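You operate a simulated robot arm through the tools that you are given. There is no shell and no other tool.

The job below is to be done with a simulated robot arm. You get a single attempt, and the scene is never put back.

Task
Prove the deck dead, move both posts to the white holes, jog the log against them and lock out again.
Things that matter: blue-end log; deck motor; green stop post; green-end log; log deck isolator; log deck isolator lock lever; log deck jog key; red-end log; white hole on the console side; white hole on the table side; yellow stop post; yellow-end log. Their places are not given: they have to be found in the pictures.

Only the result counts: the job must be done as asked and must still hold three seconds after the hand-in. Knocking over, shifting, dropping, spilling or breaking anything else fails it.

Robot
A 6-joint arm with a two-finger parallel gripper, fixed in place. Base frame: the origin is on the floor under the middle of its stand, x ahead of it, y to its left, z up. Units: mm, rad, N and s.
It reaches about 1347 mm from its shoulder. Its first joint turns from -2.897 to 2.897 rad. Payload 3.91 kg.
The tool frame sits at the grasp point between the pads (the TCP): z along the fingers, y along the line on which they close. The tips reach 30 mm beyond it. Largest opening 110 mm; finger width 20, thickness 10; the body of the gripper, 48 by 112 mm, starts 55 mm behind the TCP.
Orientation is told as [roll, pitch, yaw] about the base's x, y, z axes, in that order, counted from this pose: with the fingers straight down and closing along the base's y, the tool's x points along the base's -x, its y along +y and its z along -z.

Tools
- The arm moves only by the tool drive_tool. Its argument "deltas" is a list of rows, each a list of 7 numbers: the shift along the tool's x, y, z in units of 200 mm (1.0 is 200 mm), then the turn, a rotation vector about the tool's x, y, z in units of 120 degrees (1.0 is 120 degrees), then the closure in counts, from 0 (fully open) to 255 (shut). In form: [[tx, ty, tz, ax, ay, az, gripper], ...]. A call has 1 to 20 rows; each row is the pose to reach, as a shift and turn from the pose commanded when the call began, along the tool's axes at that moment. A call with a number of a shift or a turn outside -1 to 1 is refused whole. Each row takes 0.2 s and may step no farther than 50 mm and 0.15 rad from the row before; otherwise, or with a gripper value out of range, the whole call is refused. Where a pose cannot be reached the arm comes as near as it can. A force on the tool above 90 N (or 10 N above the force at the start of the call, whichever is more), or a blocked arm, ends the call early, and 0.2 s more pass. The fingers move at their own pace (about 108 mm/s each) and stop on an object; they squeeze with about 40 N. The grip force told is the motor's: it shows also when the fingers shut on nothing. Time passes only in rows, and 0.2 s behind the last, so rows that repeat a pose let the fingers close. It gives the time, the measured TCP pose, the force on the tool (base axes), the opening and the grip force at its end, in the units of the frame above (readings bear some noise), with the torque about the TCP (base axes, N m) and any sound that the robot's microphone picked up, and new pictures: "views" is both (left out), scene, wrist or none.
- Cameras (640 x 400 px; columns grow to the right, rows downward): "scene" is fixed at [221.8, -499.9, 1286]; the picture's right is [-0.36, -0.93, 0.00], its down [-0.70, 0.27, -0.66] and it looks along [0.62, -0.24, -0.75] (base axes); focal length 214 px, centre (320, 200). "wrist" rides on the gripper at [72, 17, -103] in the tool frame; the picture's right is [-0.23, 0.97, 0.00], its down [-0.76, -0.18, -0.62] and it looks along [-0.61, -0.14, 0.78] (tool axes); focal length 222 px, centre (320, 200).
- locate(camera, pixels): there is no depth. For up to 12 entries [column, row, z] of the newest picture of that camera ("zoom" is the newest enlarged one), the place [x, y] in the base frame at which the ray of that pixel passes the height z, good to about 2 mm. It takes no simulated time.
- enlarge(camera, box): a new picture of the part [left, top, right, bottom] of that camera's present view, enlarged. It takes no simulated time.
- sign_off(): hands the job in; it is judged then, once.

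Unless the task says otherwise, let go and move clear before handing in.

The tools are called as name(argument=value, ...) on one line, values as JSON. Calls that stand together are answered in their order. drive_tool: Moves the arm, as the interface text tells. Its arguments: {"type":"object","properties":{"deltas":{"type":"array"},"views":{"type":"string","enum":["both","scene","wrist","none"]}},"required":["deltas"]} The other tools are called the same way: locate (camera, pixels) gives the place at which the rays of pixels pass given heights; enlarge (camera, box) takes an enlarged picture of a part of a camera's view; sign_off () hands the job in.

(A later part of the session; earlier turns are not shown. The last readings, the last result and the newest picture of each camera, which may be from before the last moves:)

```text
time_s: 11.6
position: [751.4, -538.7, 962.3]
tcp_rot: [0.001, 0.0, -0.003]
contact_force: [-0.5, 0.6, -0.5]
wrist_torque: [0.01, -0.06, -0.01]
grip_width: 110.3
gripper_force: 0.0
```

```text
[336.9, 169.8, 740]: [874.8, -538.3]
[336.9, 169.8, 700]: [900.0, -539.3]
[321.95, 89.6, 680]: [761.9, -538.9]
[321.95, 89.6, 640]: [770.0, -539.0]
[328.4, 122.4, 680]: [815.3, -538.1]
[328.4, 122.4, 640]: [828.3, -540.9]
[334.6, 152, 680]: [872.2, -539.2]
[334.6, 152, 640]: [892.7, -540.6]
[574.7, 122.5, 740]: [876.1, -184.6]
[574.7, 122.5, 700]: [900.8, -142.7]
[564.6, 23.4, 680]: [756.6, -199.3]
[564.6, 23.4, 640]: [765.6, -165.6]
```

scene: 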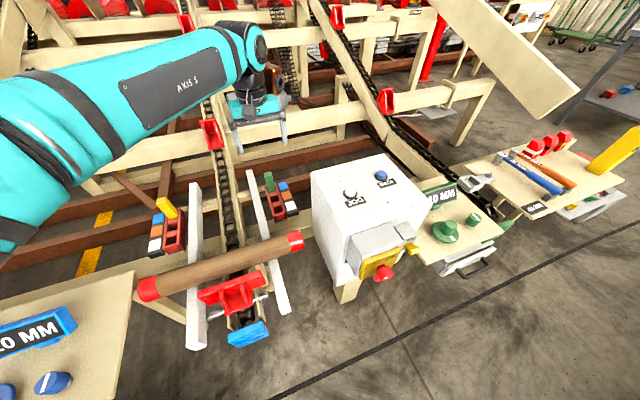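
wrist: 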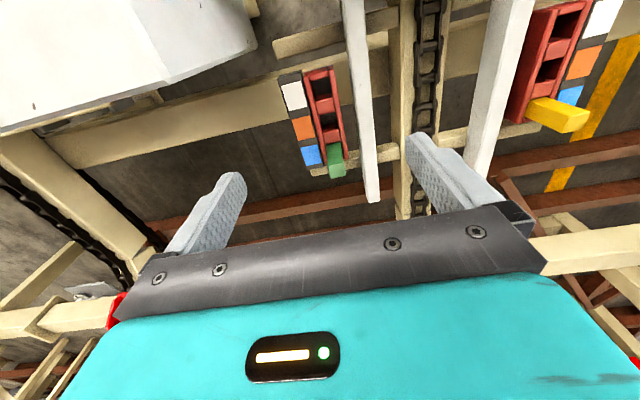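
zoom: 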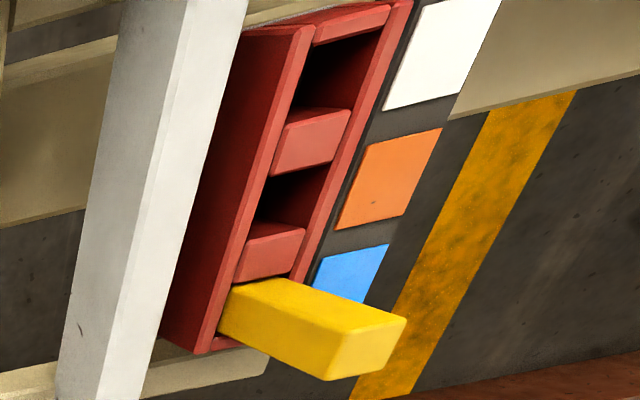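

White-slot centres come out near x≈767, with the blue slot near x≈883. I'll check the rail height and the log position for clearance using both cameras.

locate(camera="wrist", pixels=[[372, 199, 720], [372, 199, 660], [350, 30, 720], [350, 30, 660]])

locate(camera="scene", pixels=[[249, 171, 720], [249, 171, 660], [296, 241, 720], [296, 241, 660], [148, 289, 720], [148, 289, 660], [195, 186, 720], [195, 186, 660]])

enlarge(camera="scene", box=[130, 150, 320, 310])

```text
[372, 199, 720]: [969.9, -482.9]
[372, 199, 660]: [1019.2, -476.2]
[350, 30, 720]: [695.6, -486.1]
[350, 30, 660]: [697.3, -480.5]
```

```text
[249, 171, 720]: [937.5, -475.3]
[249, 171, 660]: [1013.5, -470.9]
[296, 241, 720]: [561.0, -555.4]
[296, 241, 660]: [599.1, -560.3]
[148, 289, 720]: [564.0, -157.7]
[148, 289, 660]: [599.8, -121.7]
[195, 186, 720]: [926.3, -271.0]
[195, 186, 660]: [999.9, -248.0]
```

```text
2.50 times, centred on (225, 230) of scene
```

zoom: 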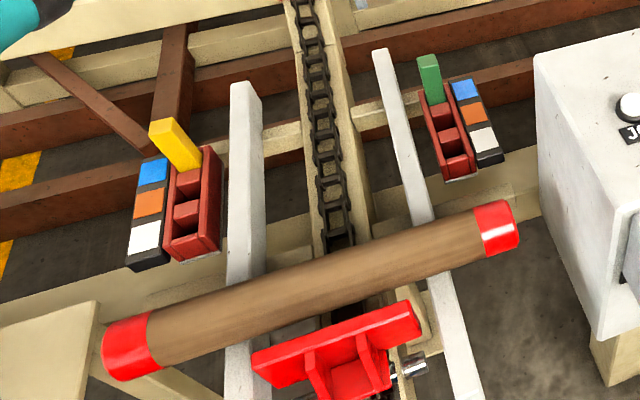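

Rail tops are at z≈647 and block tops near 657, so there is finger clearance above. The log lies along y at x≈590, z≈675. I'll move above the green post.

drive_tool(deltas=[[-0.15, 0, 0.15, 0, 0, 0, 0], [-0.3, 0, 0.32, 0, 0, 0, 0], [-0.45, 0, 0.5, 0, 0, 0, 0], [-0.58, -0.002, 0.66, 0, 0, 0, 0], [-0.663, -0.004, 0.81, 0, 0, 0, 0]])

```text
time_s: 12.8
position: [884.8, -539.5, 799.3]
tcp_rot: [0.0, -0.001, -0.001]
contact_force: [-0.2, 0.2, 1.1]
wrist_torque: [-0.02, -0.01, 0.01]
grip_width: 110.0
gripper_force: 0.2
```

scene: 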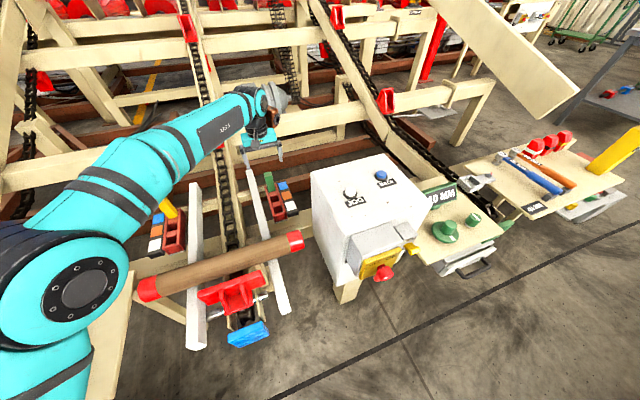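
wrist: 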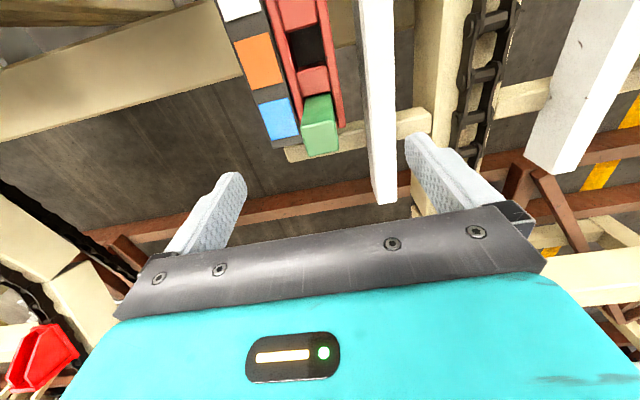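

The green post's top is at (320,138), centred between the fingers. I'll zoom in for alignment and yaw.

enlarge(camera="wrist", box=[220, 0, 400, 170])

enlarge(camera="scene", box=[220, 130, 310, 220])

locate(camera="wrist", pixels=[[320.5, 141, 727], [320.5, 141, 717], [303, 131, 727], [335, 124, 727], [339, 149, 727], [309, 156, 727]])

```text
2.35 times, centred on (310, 85) of wrist
```

zoom: 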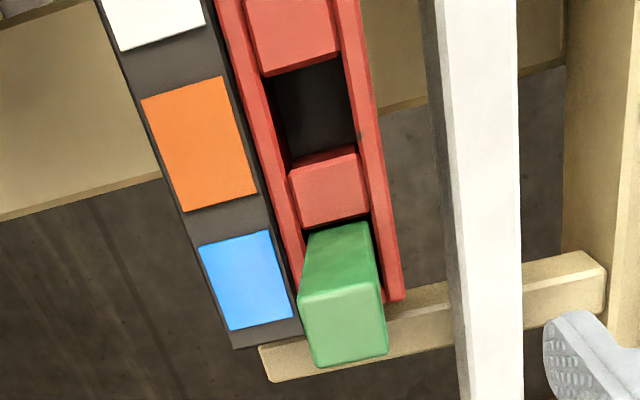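

```text
4.44 times, centred on (265, 175) of scene
```

zoom: 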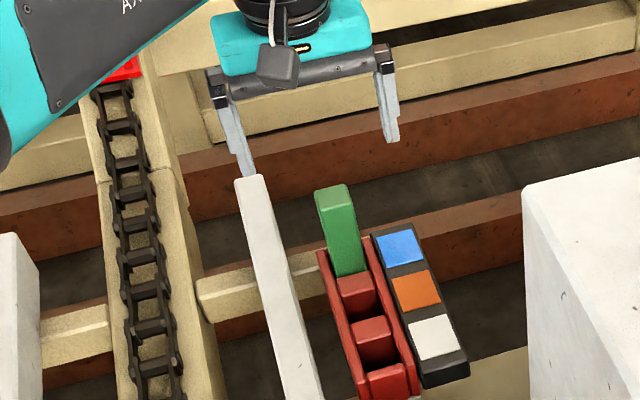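

```text
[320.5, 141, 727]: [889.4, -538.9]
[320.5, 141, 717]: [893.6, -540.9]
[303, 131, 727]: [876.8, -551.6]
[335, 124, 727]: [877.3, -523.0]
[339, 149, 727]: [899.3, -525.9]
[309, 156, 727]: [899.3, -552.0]
```

The post top is near (889,-539.5,721). Before grasping I'll look from above the white slot to measure the slot spacing precisely.

drive_tool(deltas=[[0.2, 0, -0.05, 0, 0, 0, 0], [0.4, 0, -0.05, 0, 0, 0, 0], [0.585, 0, 0.0, 0, 0, 0, 0]], views="wrist")

enlarge(camera="wrist", box=[260, 60, 380, 210])

```text
time_s: 13.6
position: [768.9, -538.7, 798.8]
tcp_rot: [-0.001, -0.001, 0.001]
contact_force: [0.3, 0.4, -1.2]
wrist_torque: [-0.01, 0.03, 0.04]
grip_width: 109.8
gripper_force: 0.1
```

wrist: 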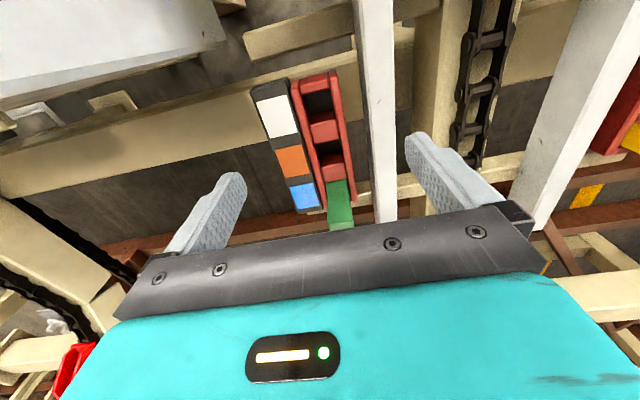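

```text
2.67 times, centred on (320, 135) of wrist
```

zoom: 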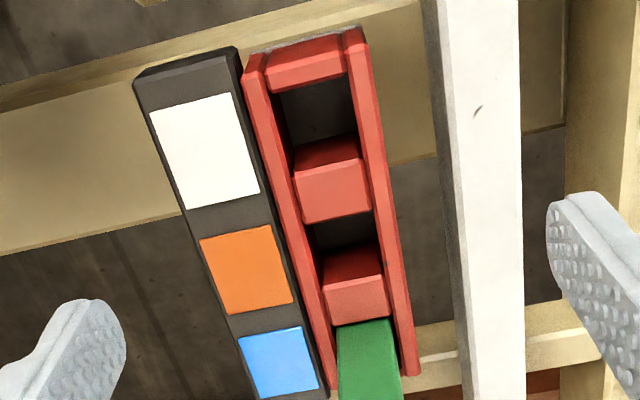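

I'll convert the slot rim edges to base coordinates for a few candidate rim heights.

locate(camera="zoom", pixels=[[308, 83, 655], [330, 172, 655], [338, 217, 655], [355, 282, 655], [361, 321, 655], [308, 83, 640], [330, 172, 640], [338, 217, 640], [355, 282, 640], [361, 321, 640], [284, 136, 655], [354, 120, 655]])

```text
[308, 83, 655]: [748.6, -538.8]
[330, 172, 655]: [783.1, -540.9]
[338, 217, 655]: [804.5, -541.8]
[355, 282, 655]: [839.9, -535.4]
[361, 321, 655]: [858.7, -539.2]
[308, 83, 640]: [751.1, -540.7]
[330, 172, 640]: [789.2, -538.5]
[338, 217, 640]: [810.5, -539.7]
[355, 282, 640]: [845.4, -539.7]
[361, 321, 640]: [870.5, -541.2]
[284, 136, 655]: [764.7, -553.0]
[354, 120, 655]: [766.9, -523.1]
```

The rim height estimate matters for these values. I'll take a view with the camera nearly straight above the slots so that height errors drop out.

drive_tool(deltas=[[-0.2, 0, 0, 0, 0, 0, 0], [-0.4, 0, 0, 0, 0, 0, 0]], views="wrist")

enlarge(camera="wrist", box=[250, 0, 370, 180])

```text
time_s: 14.2
position: [847.1, -541.5, 800.0]
tcp_rot: [0.0, -0.002, -0.001]
contact_force: [-0.6, -0.1, 1.0]
wrist_torque: [-0.02, -0.02, 0.02]
grip_width: 110.2
gripper_force: 0.1
```

wrist: 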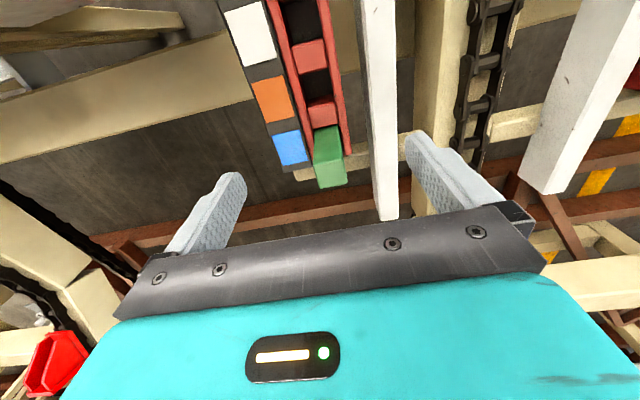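

```text
2.22 times, centred on (310, 90) of wrist
```

zoom: 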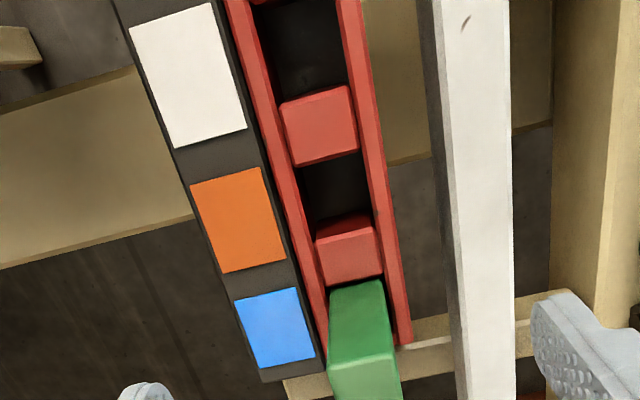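

locate(camera="zoom", pixels=[[314, 96, 655], [325, 159, 655], [344, 232, 655], [353, 279, 655], [314, 96, 625], [325, 159, 625], [344, 232, 625], [353, 279, 625], [360, 376, 722]])

enlarge(camera="wrist", box=[270, 60, 370, 200])

```text
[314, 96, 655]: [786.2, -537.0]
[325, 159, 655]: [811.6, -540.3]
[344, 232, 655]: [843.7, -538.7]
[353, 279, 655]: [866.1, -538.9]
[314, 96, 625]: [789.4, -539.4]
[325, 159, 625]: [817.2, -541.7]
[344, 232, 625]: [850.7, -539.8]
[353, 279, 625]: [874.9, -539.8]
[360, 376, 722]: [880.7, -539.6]
```

```text
2.86 times, centred on (320, 130) of wrist
```

zoom: 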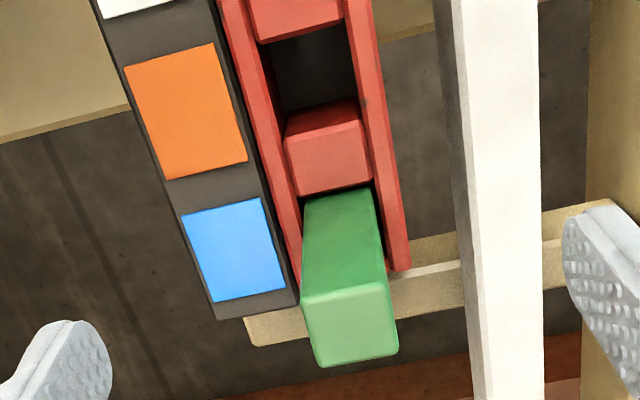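

The dividers' edges put the slot pitch near 58.4 mm, with the white slot near x≈772.5 and the blue near 889, and rim z≈635. I'll go over the green post with the fingers half closed and come down to TCP z≈705.

drive_tool(deltas=[[-0.1, 0.005, 0, 0, 0, 0, 116], [-0.2, 0.01, 0, 0, 0, 0, 116], [-0.2, 0.01, 0.15, 0, 0, 0, 116], [-0.2, 0.01, 0.3, 0, 0, 0, 116], [-0.2, 0.01, 0.4, 0, 0, 0, 116]])

```text
time_s: 15.4
position: [888.3, -537.9, 720.6]
tcp_rot: [0.001, -0.001, -0.001]
contact_force: [0.1, 0.3, 0.2]
wrist_torque: [-0.01, -0.03, -0.01]
grip_width: 60.0
gripper_force: 0.0
```

scene: 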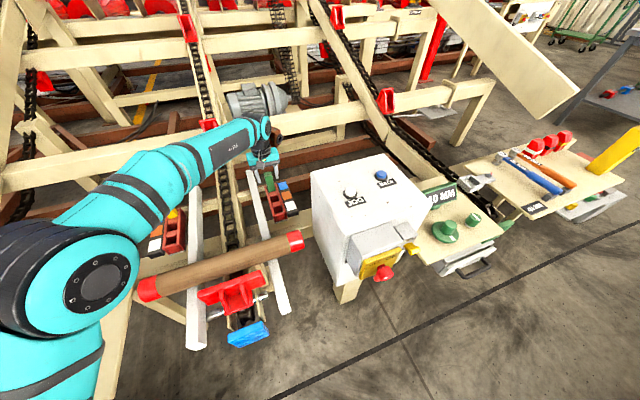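
wrist: 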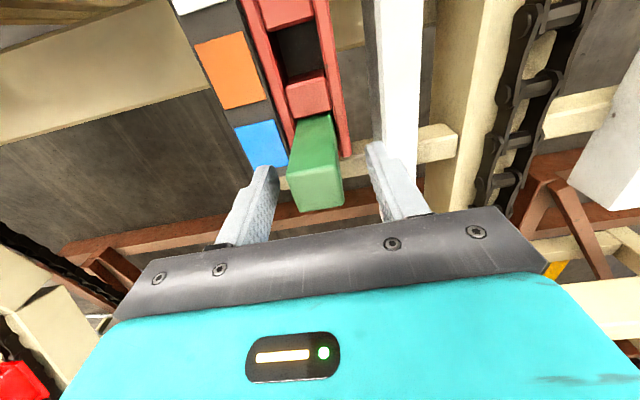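

The post is centred between the fingers with its top at about TCP height (317,190). I'll lower 22 mm and close.

drive_tool(deltas=[[0, -0.004, 0.06, 0, 0, 0, 116], [0, -0.004, 0.11, 0, 0, 0, 116], [0, -0.004, 0.11, 0, 0, 0, 255], [0, -0.004, 0.11, 0, 0, 0, 255], [0, -0.004, 0.11, 0, 0, 0, 255]])

```text
time_s: 16.6
position: [888.1, -538.3, 698.6]
tcp_rot: [0.001, 0.0, -0.001]
contact_force: [-0.2, 1.0, -0.4]
wrist_torque: [0.06, 0.01, 0.01]
grip_width: 29.9
gripper_force: 40.6
```

scene: 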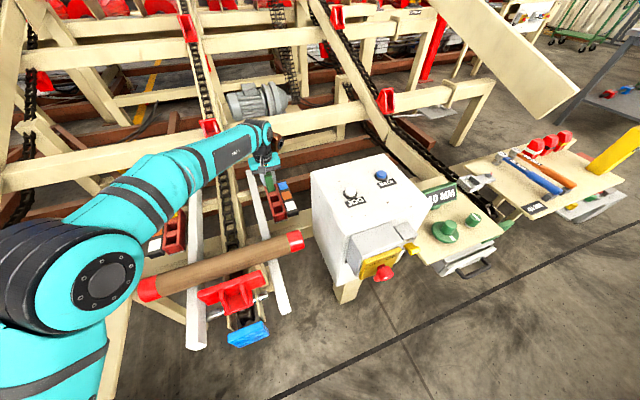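
wrist: 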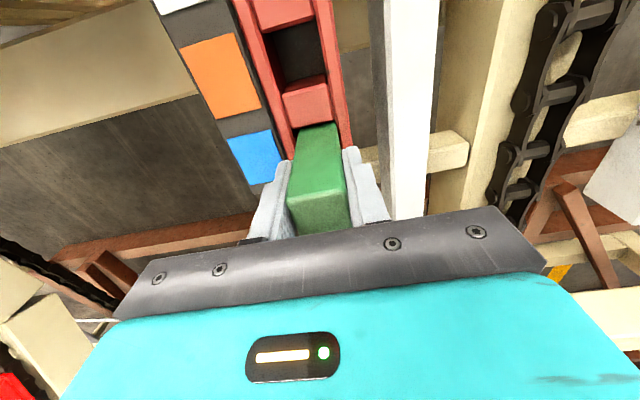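

The grip holds at 29.9 mm, so the post is 30 mm square. I'll lift straight up.

drive_tool(deltas=[[0, 0, -0.05, 0, 0, 0, 255], [0, 0, -0.12, 0, 0, 0, 255], [0, 0, -0.22, 0, 0, 0, 255], [0, 0, -0.35, 0, 0, 0, 255], [0, 0, -0.5, 0, 0, 0, 255]])

```text
time_s: 17.8
position: [888.0, -538.4, 797.1]
tcp_rot: [0.002, 0.0, 0.0]
contact_force: [0.7, 0.2, -2.5]
wrist_torque: [-0.03, 0.03, -0.01]
grip_width: 29.6
gripper_force: 39.9
```

scene: 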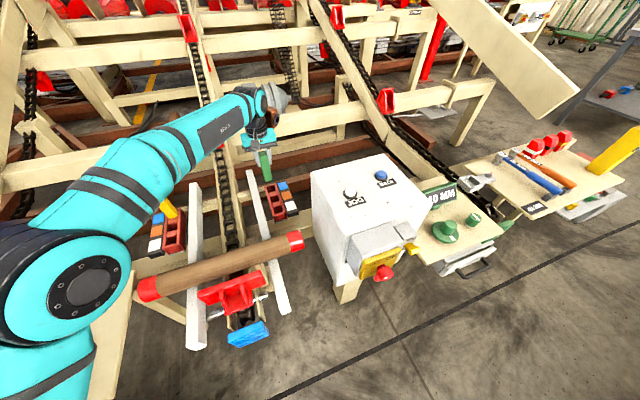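
wrist: 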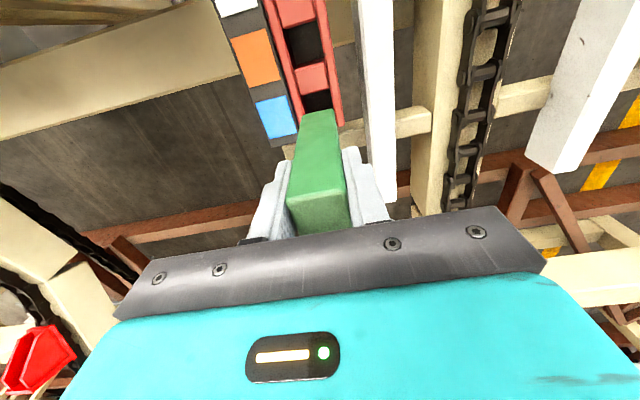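

The post came out freely with about 2.5 N of weight. I'll zoom to see the post's bottom and the empty slots.

enlarge(camera="scene", box=[220, 110, 320, 220])

enlarge(camera="wrist", box=[240, 0, 380, 160])

```text
3.64 times, centred on (270, 165) of scene
```

zoom: 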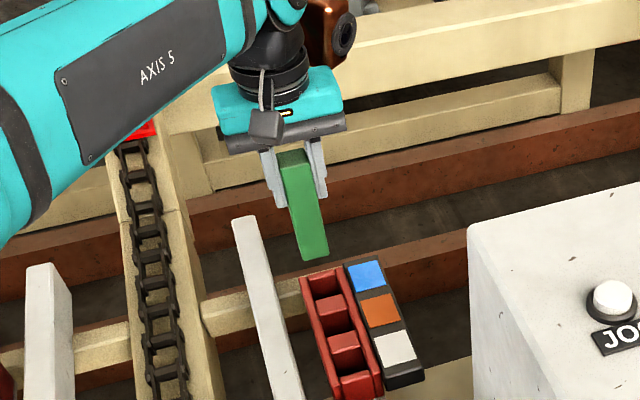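

```text
2.50 times, centred on (310, 80) of wrist
```

zoom: 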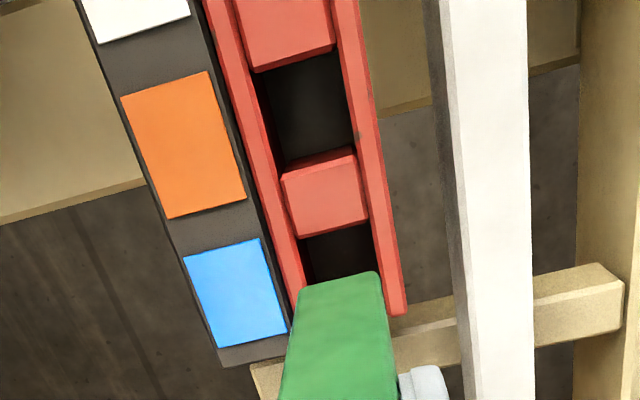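

The post hangs clear, its bottom about 92 mm below the TCP. I'll carry it 116.5 mm toward the robot over the white hole and take a check view.

drive_tool(deltas=[[0.15, 0, 0, 0, 0, 0, 255], [0.35, 0, 0, 0, 0, 0, 255], [0.5825, 0, 0, 0, 0, 0, 255], [0.5825, 0, 0.15, 0, 0, 0, 255], [0.5825, 0, 0.2, 0, 0, 0, 255]])

enlarge(camera="scene", box=[240, 140, 320, 230])

enlarge(camera="wrist", box=[260, 40, 380, 200])

```text
time_s: 19.0
position: [770.2, -538.4, 758.4]
tcp_rot: [-0.001, -0.001, 0.0]
contact_force: [-0.1, -0.1, -1.6]
wrist_torque: [0.0, -0.01, 0.01]
grip_width: 29.7
gripper_force: 40.5
```

scene: 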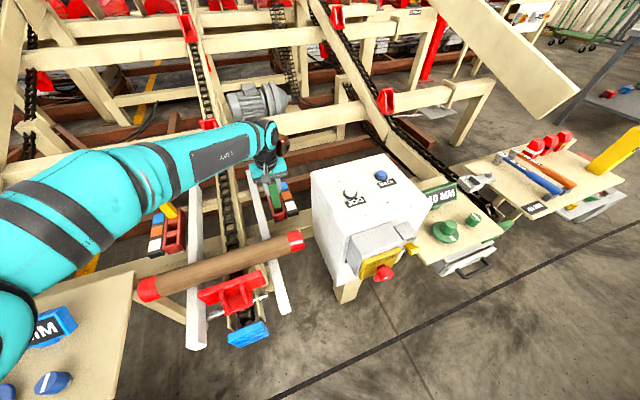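
wrist: 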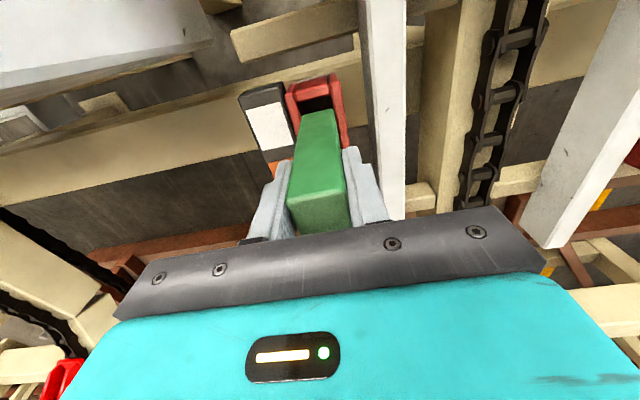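

```text
4.44 times, centred on (280, 185) of scene
```

zoom: 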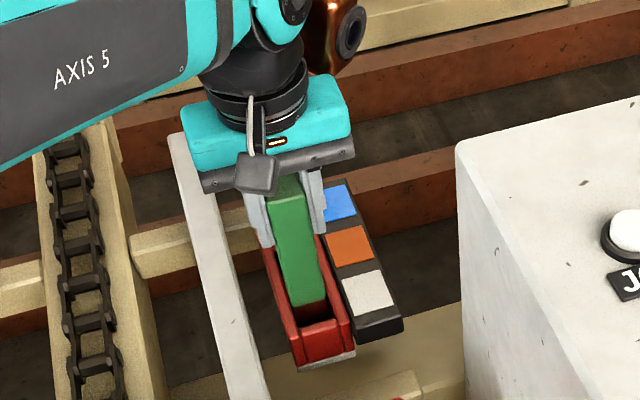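

```text
2.50 times, centred on (320, 120) of wrist
```

zoom: 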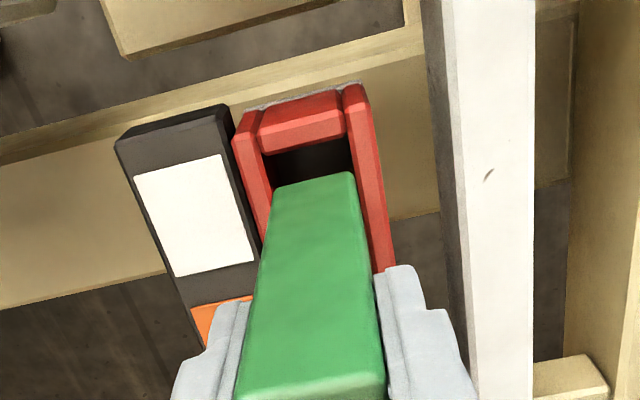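

The post hangs over the white slot. I'll compare the post's bottom corners (at z≈666) with the slot's inner corners (at z≈635) numerically.

locate(camera="zoom", pixels=[[273, 189, 666], [356, 172, 666], [265, 154, 635], [345, 136, 635], [265, 154, 645], [345, 136, 645], [314, 181, 666], [305, 145, 640]])

enlarge(camera="wrist", box=[290, 65, 360, 125])

```text
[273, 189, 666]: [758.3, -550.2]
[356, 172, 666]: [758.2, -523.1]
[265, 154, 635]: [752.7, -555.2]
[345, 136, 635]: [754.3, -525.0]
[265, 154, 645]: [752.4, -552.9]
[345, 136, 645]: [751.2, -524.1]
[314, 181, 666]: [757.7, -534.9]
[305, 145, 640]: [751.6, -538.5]
```

```text
6.67 times, centred on (325, 95) of wrist
```

zoom: 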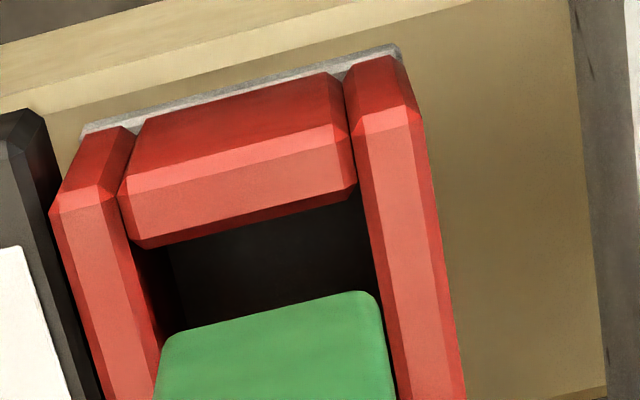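

The post sits about 2 mm too far in +x relative to the slot. I'll shift it slightly and lower it to near the rim, watching the force.

drive_tool(deltas=[[0.01, -0.0035, 0, 0, 0, 0, 255], [0.01, -0.0035, 0.06, 0, 0, 0, 255], [0.01, -0.0035, 0.1, 0, 0, 0, 255]], views="wrist")

enlarge(camera="wrist", box=[280, 60, 370, 140])

enlarge(camera="scene", box=[240, 160, 320, 230])

```text
time_s: 19.8
position: [769.2, -538.2, 737.0]
tcp_rot: [0.001, -0.001, 0.0]
contact_force: [0.1, -0.3, -1.3]
wrist_torque: [-0.02, 0.0, 0.02]
grip_width: 29.8
gripper_force: 40.5
```

wrist: 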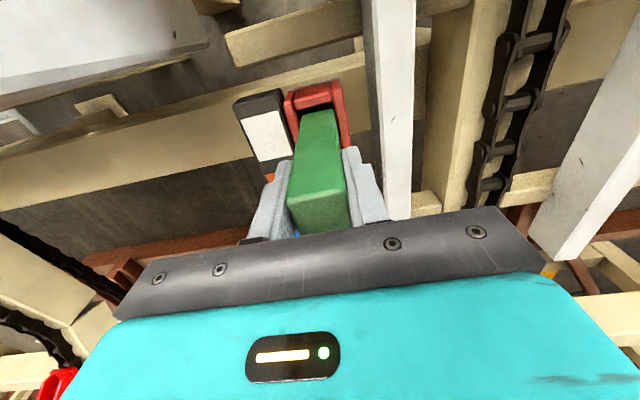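

```text
5.00 times, centred on (325, 100) of wrist
```

zoom: 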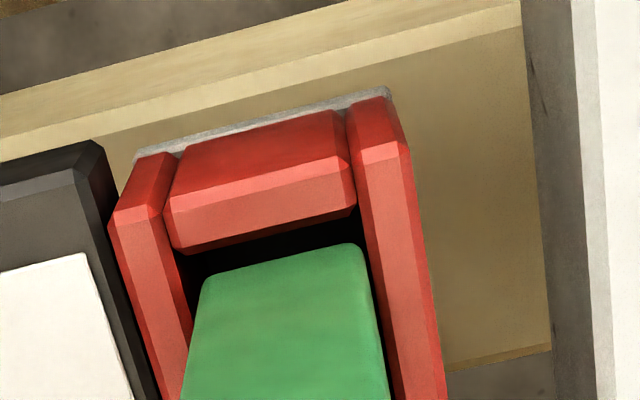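

```text
5.71 times, centred on (280, 195) of scene
```

zoom: 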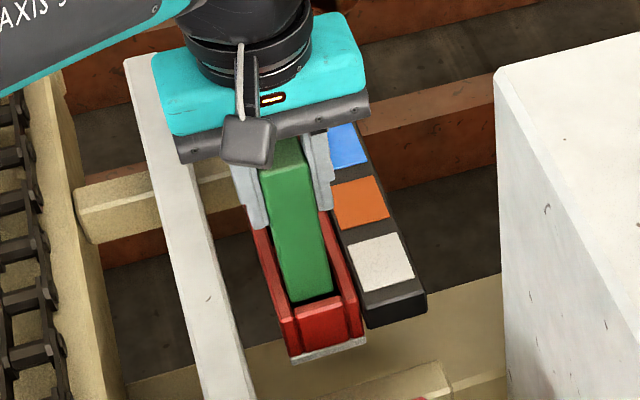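

The post bottom is at the rim, with about 3 mm to spare in x but tight on the +y side. I'll shift 1 mm to -y and lower in steps.

drive_tool(deltas=[[0, -0.005, 0, 0, 0, 0, 255], [0, -0.005, 0.025, 0, 0, 0, 255], [0, -0.005, 0.045, 0, 0, 0, 255]], views="none")

```text
time_s: 20.6
position: [770.0, -540.3, 728.6]
tcp_rot: [-0.001, -0.002, 0.001]
contact_force: [-0.3, -0.4, -2.6]
wrist_torque: [-0.02, 0.03, 0.01]
grip_width: 29.7
gripper_force: 40.1
```

No contact yet (force −2.6 N is just the weight). I'll continue down.

drive_tool(deltas=[[0, 0, 0.02, 0, 0, 0, 255], [0, 0, 0.04, 0, 0, 0, 255]], views="wrist")

enlarge(camera="wrist", box=[280, 60, 370, 140])

```text
time_s: 21.2
position: [770.0, -540.5, 721.8]
tcp_rot: [0.0, -0.001, 0.0]
contact_force: [1.2, -0.1, -1.8]
wrist_torque: [0.01, 0.0, 0.01]
grip_width: 30.0
gripper_force: 39.7
```

wrist: 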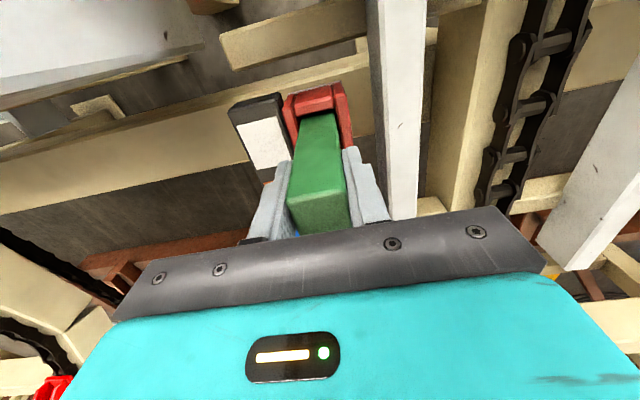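

```text
5.00 times, centred on (325, 100) of wrist
```

zoom: 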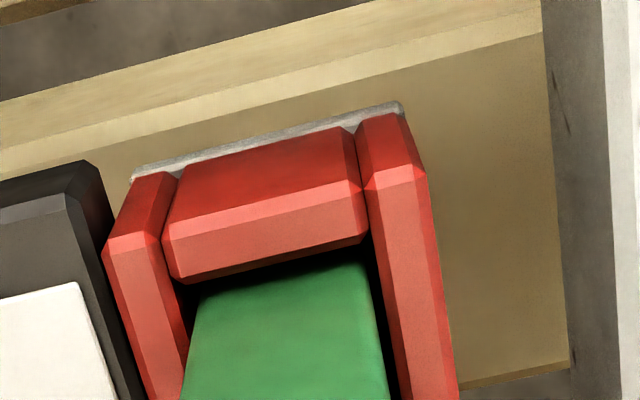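

The post is entering centrally, with gaps on all sides. I'll lower it further toward the floor of the slot.

drive_tool(deltas=[[0, 0, 0.03, 0, 0, 0, 255], [0, 0, 0.06, 0, 0, 0, 255], [0, 0, 0.085, 0, 0, 0, 255]], views="wrist")

enlarge(camera="wrist", box=[280, 60, 370, 140])

```text
time_s: 22.0
position: [769.9, -540.7, 702.7]
tcp_rot: [-0.001, -0.002, 0.0]
contact_force: [-0.3, 0.4, -2.0]
wrist_torque: [-0.02, 0.02, 0.0]
grip_width: 29.7
gripper_force: 39.9
```

wrist: 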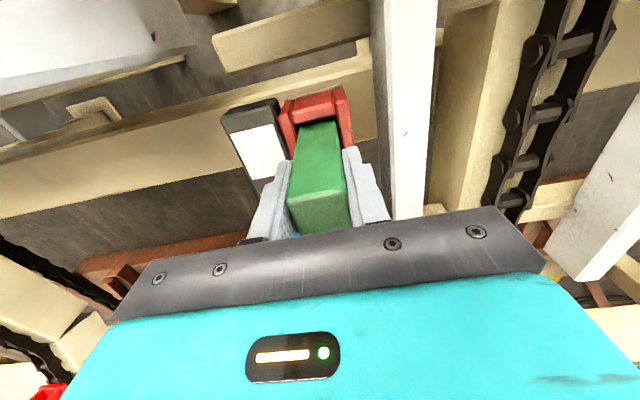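

```text
5.00 times, centred on (325, 100) of wrist
```

zoom: 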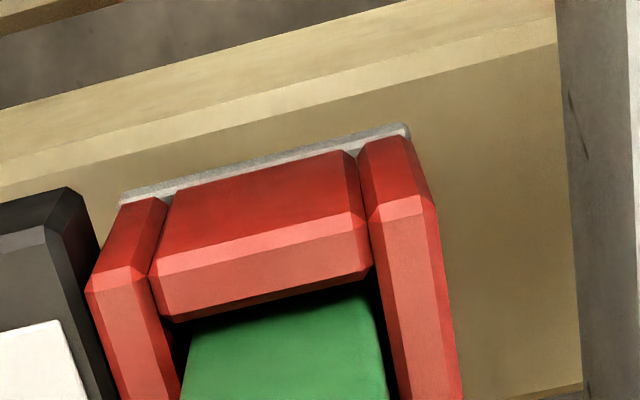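

Still no contact at z 702.7. I'll take the last few millimetres until the floor is felt.

drive_tool(deltas=[[0, 0, 0.01, 0, 0, 0, 255], [0, 0, 0.02, 0, 0, 0, 255]], views="none")

```text
time_s: 22.6
position: [769.3, -538.9, 699.5]
tcp_rot: [-0.001, 0.0, 0.0]
contact_force: [0.2, 0.4, -1.8]
wrist_torque: [0.0, -0.03, -0.01]
grip_width: 29.6
gripper_force: 39.8
```

drive_tool(deltas=[[0, 0, 0.007, 0, 0, 0, 255], [0, 0, 0.014, 0, 0, 0, 255]], views="none")

```text
time_s: 23.2
position: [769.8, -540.7, 698.2]
tcp_rot: [-0.002, -0.001, 0.0]
contact_force: [-0.9, 0.3, 2.9]
wrist_torque: [0.06, 0.1, -0.01]
grip_width: 29.9
gripper_force: 39.7
```

The force rose to +2.9 N at z≈698, the same depth as in the old hole, so the post is seated. I'll open and rise.

drive_tool(deltas=[[0, 0, 0, 0, 0, 0, 116], [0, 0, 0, 0, 0, 0, 116], [0, 0, -0.1, 0, 0, 0, 116], [0, 0, -0.3, 0, 0, 0, 116], [0, 0, -0.5, 0, 0, 0, 116], [0, 0, -0.7, 0, 0, 0, 60]])

enlarge(camera="scene", box=[240, 160, 320, 230])

```text
time_s: 24.6
position: [769.9, -540.4, 836.2]
tcp_rot: [0.001, 0.001, -0.001]
contact_force: [0.7, -0.5, -0.9]
wrist_torque: [0.02, 0.01, -0.02]
grip_width: 84.1
gripper_force: 0.0
```

scene: 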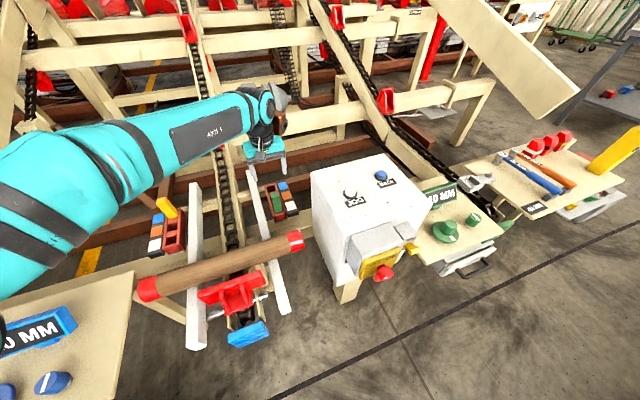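
wrist: 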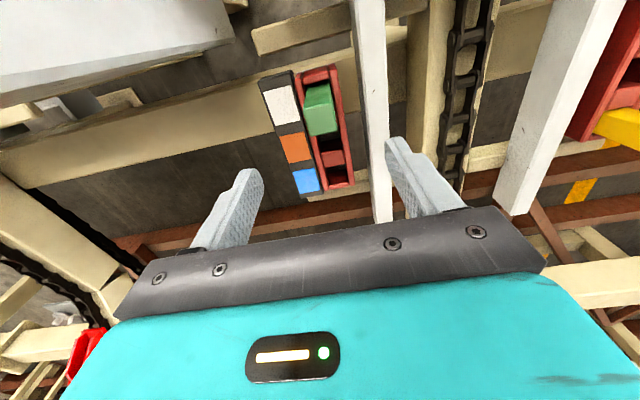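

```text
5.71 times, centred on (280, 195) of scene
```

zoom: 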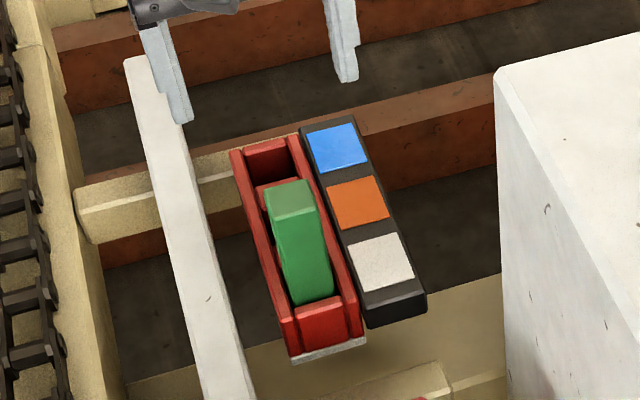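

The green post stands in the white hole. I'll move over to the yellow post at about (889,-160).

drive_tool(deltas=[[-0.06, 0.2, 0, 0, 0, 0, 0], [-0.12, 0.4, 0, 0, 0, 0, 0], [-0.18, 0.6, 0, 0, 0, 0, 0], [-0.24, 0.8, 0, 0, 0, 0, 0], [-0.3, 1.0, 0, 0, 0, 0, 0]], views="none")

drive_tool(deltas=[[-0.03, 0.18, 0, 0, 0, 0, 0], [-0.06, 0.36, 0, 0, 0, 0, 0], [-0.09, 0.54, 0, 0, 0, 0, 0], [-0.12, 0.72, 0.05, 0, 0, 0, 0], [-0.15, 0.9, 0.15, 0, 0, 0, 0]])

```text
time_s: 25.8
position: [831.2, -342.3, 836.6]
tcp_rot: [0.0, -0.001, -0.001]
contact_force: [0.0, -0.3, 0.5]
wrist_torque: [0.07, 0.0, -0.03]
grip_width: 110.1
gripper_force: 0.0
```

```text
time_s: 27.0
position: [858.6, -160.6, 808.4]
tcp_rot: [-0.001, -0.002, 0.0]
contact_force: [-0.5, 0.3, 0.6]
wrist_torque: [0.02, -0.02, -0.02]
grip_width: 109.9
gripper_force: 0.0
```

scene: 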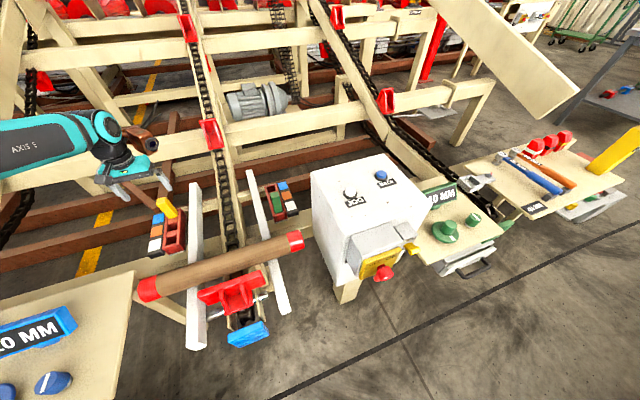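
wrist: 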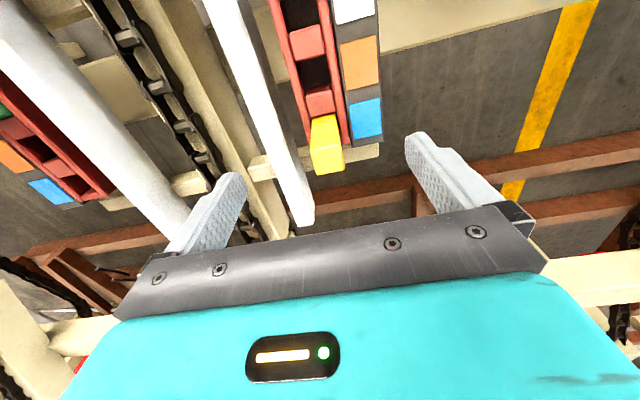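

The yellow post's top appears at (327,157). I'll zoom and locate it and the table-side slots.

enlarge(camera="wrist", box=[260, 20, 400, 190])

locate(camera="wrist", pixels=[[327, 157, 722], [311, 150, 722], [340, 143, 722], [343, 166, 722], [316, 173, 722]])

```text
2.35 times, centred on (330, 105) of wrist
```

zoom: 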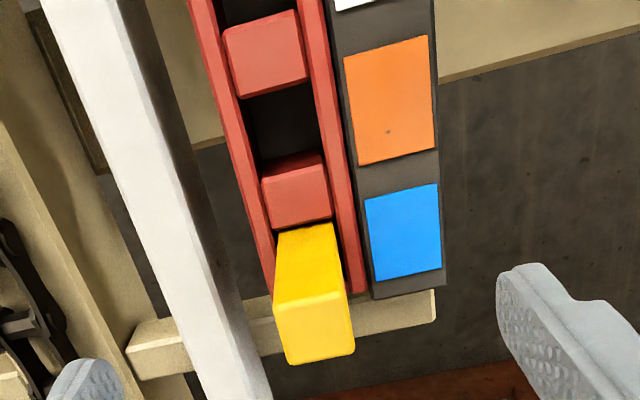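

```text
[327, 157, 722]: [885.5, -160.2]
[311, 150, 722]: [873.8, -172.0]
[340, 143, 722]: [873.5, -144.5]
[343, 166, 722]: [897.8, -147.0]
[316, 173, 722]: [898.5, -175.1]
```

locate(camera="zoom", pixels=[[260, 23, 635], [274, 88, 635], [295, 181, 635], [301, 222, 635], [314, 327, 722], [222, 35, 635], [298, 12, 635], [240, 98, 635], [308, 78, 635]])

```text
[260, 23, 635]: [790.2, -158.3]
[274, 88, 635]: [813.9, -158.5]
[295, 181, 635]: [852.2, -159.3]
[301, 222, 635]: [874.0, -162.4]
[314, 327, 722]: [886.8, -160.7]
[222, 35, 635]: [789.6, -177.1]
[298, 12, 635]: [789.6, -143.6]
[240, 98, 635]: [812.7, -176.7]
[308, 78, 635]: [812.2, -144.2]
```

Yellow post is at (887,-160) with the slots matching the console side. I'll go above it, half close, and descend to grasp height.

drive_tool(deltas=[[-0.08, 0.002, 0, 0, 0, 0, 116], [-0.145, 0.003, 0, 0, 0, 0, 116], [-0.145, 0.003, 0.15, 0, 0, 0, 116], [-0.145, 0.003, 0.3, 0, 0, 0, 116], [-0.145, 0.003, 0.43, 0, 0, 0, 116]], views="wrist")

```text
time_s: 28.2
position: [889.8, -159.7, 723.0]
tcp_rot: [0.001, -0.001, 0.0]
contact_force: [-0.3, 0.0, 0.8]
wrist_torque: [0.04, -0.02, -0.01]
grip_width: 60.1
gripper_force: 0.0
```

wrist: 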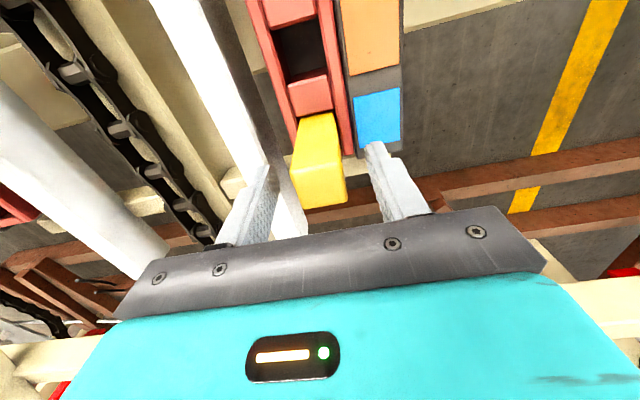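

The yellow post is centred between the fingers (320,185). I'll lower and close.

drive_tool(deltas=[[0.005, 0, 0.06, 0, 0, 0, 116], [0.005, 0, 0.12, 0, 0, 0, 116], [0.005, 0, 0.12, 0, 0, 0, 255], [0.005, 0, 0.12, 0, 0, 0, 255], [0.005, 0, 0.12, 0, 0, 0, 255]], views="wrist")

```text
time_s: 29.4
position: [887.8, -159.2, 697.4]
tcp_rot: [0.0, 0.001, 0.0]
contact_force: [1.0, -0.2, 0.3]
wrist_torque: [0.01, 0.01, -0.02]
grip_width: 30.1
gripper_force: 39.7
```

wrist: 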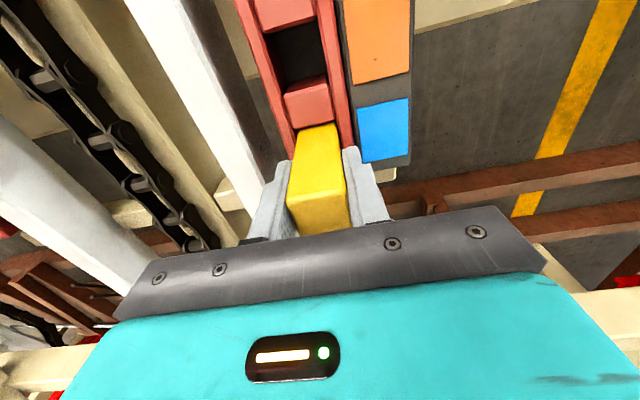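

Gripped at 30.1 mm. I'll lift straight up, then carry it 118 mm toward the robot over the white hole on the table side.

drive_tool(deltas=[[0, 0, -0.05, 0, 0, 0, 255], [0, 0, -0.12, 0, 0, 0, 255], [0, 0, -0.22, 0, 0, 0, 255], [0, 0, -0.35, 0, 0, 0, 255], [0, 0, -0.5, 0, 0, 0, 255], [0.15, 0, -0.5, 0, 0, 0, 255], [0.35, 0, -0.5, 0, 0, 0, 255], [0.585, 0, -0.5, 0, 0, 0, 255], [0.585, 0, -0.38, 0, 0, 0, 255], [0.585, 0, -0.31, 0, 0, 0, 255]])

enlarge(camera="scene", box=[130, 170, 220, 260])

enlarge(camera="wrist", box=[275, 60, 375, 140])

```text
time_s: 31.6
position: [771.0, -159.6, 758.9]
tcp_rot: [-0.001, -0.001, 0.0]
contact_force: [0.0, -0.5, -1.2]
wrist_torque: [-0.02, 0.0, 0.03]
grip_width: 29.8
gripper_force: 40.0
```

scene: 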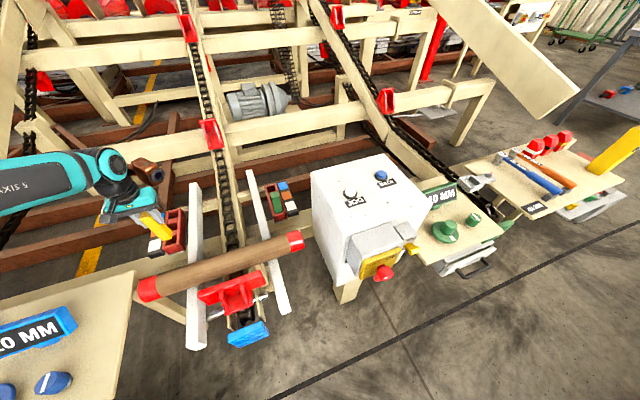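
wrist: 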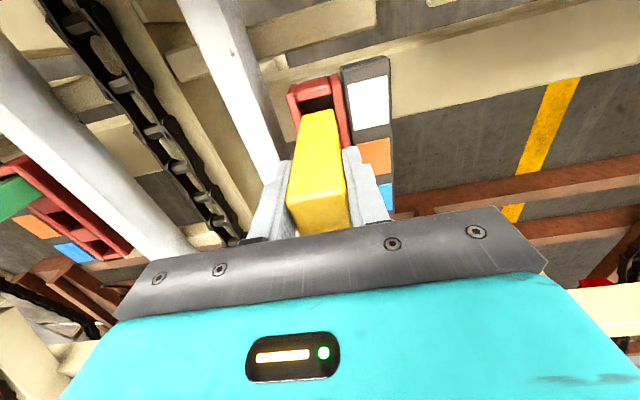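

```text
4.44 times, centred on (175, 215) of scene
```

zoom: 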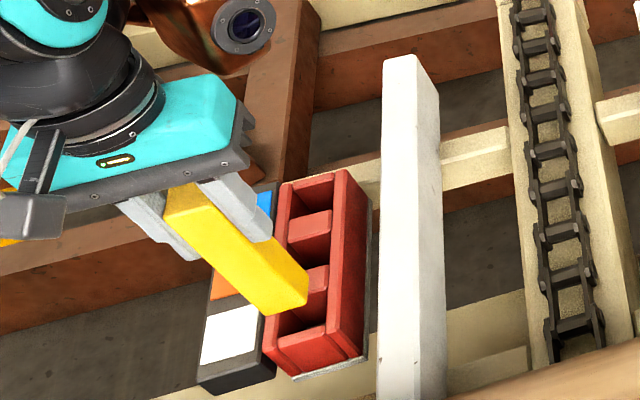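

```text
5.00 times, centred on (325, 100) of wrist
```

zoom: 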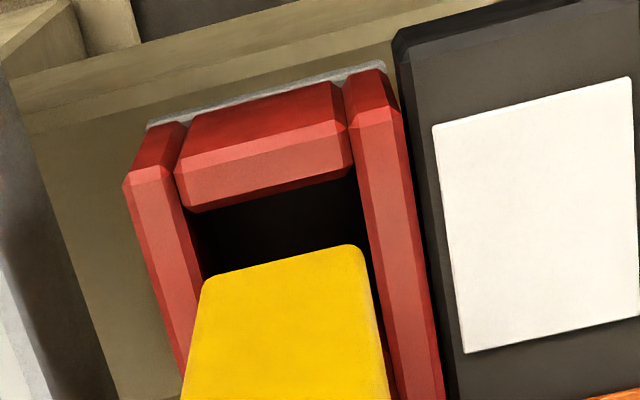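

The yellow post is well centred over the table-side white hole. I'll shift 1 mm back and lower in steps with force checks.

drive_tool(deltas=[[0.006, 0, 0.03, 0, 0, 0, 255], [0.006, 0, 0.08, 0, 0, 0, 255], [0.006, 0, 0.12, 0, 0, 0, 255], [0.006, 0, 0.15, 0, 0, 0, 255]], views="wrist")

enlarge(camera="wrist", box=[275, 60, 375, 140])

```text
time_s: 32.6
position: [768.9, -159.2, 729.1]
tcp_rot: [0.001, -0.003, 0.0]
contact_force: [0.3, -0.1, -2.2]
wrist_torque: [-0.01, -0.01, 0.01]
grip_width: 29.7
gripper_force: 39.8
```

wrist: 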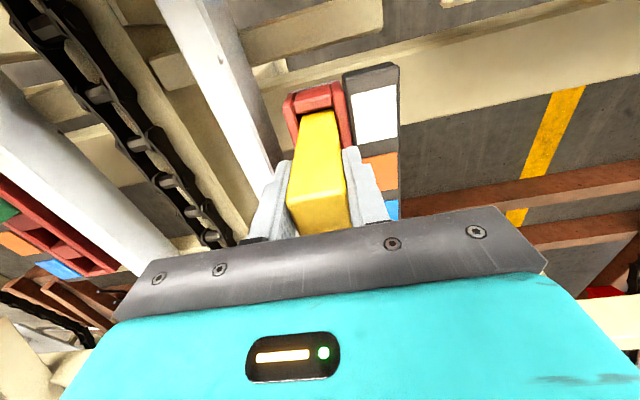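

```text
5.00 times, centred on (325, 100) of wrist
```

zoom: 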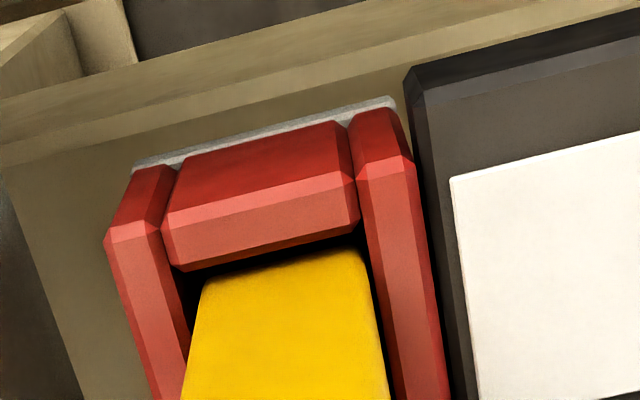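

It's entering cleanly, a touch closer to the +y wall. I'll nudge 0.8 mm to -y and keep lowering.

drive_tool(deltas=[[0, -0.004, 0.02, 0, 0, 0, 255], [0, -0.004, 0.045, 0, 0, 0, 255], [0, -0.004, 0.07, 0, 0, 0, 255]], views="wrist")

enlarge(camera="wrist", box=[275, 60, 375, 140])

```text
time_s: 33.4
position: [768.3, -160.0, 714.6]
tcp_rot: [0.0, -0.001, 0.001]
contact_force: [-0.4, 0.1, -1.7]
wrist_torque: [-0.01, -0.02, 0.01]
grip_width: 29.9
gripper_force: 40.7
```

wrist: 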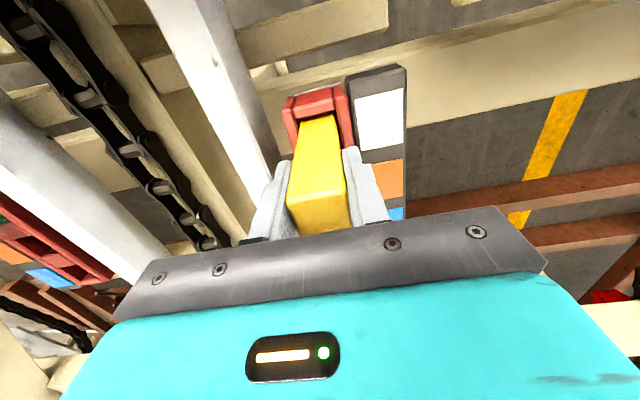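

```text
5.00 times, centred on (325, 100) of wrist
```

zoom: 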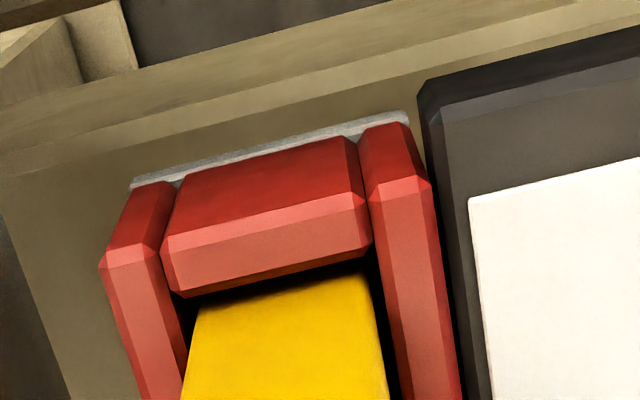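

No contact so far, and the gaps look good. I'll lower the remaining 15 mm gently.

drive_tool(deltas=[[0, 0, 0.025, 0, 0, 0, 255], [0, 0, 0.05, 0, 0, 0, 255], [0, 0, 0.068, 0, 0, 0, 255]], views="none")

drive_tool(deltas=[[0, 0, 0.008, 0, 0, 0, 255], [0, 0, 0.015, 0, 0, 0, 255]], views="none")

```text
time_s: 34.2
position: [770.0, -160.9, 701.5]
tcp_rot: [0.0, -0.003, 0.001]
contact_force: [-0.3, 0.2, -1.7]
wrist_torque: [0.03, -0.03, 0.01]
grip_width: 29.8
gripper_force: 39.9
```

```text
time_s: 34.8
position: [770.5, -160.6, 699.1]
tcp_rot: [0.0, 0.0, 0.0]
contact_force: [-0.2, 0.0, -2.5]
wrist_torque: [-0.02, 0.0, 0.01]
grip_width: 29.9
gripper_force: 39.8
```

drive_tool(deltas=[[0, 0, 0.006, 0, 0, 0, 255], [0, 0, 0.012, 0, 0, 0, 255]], views="none")

```text
time_s: 35.4
position: [767.8, -159.8, 697.7]
tcp_rot: [0.0, -0.005, 0.002]
contact_force: [-3.5, 1.0, 16.3]
wrist_torque: [0.12, 0.46, -0.01]
grip_width: 30.1
gripper_force: 40.0
```

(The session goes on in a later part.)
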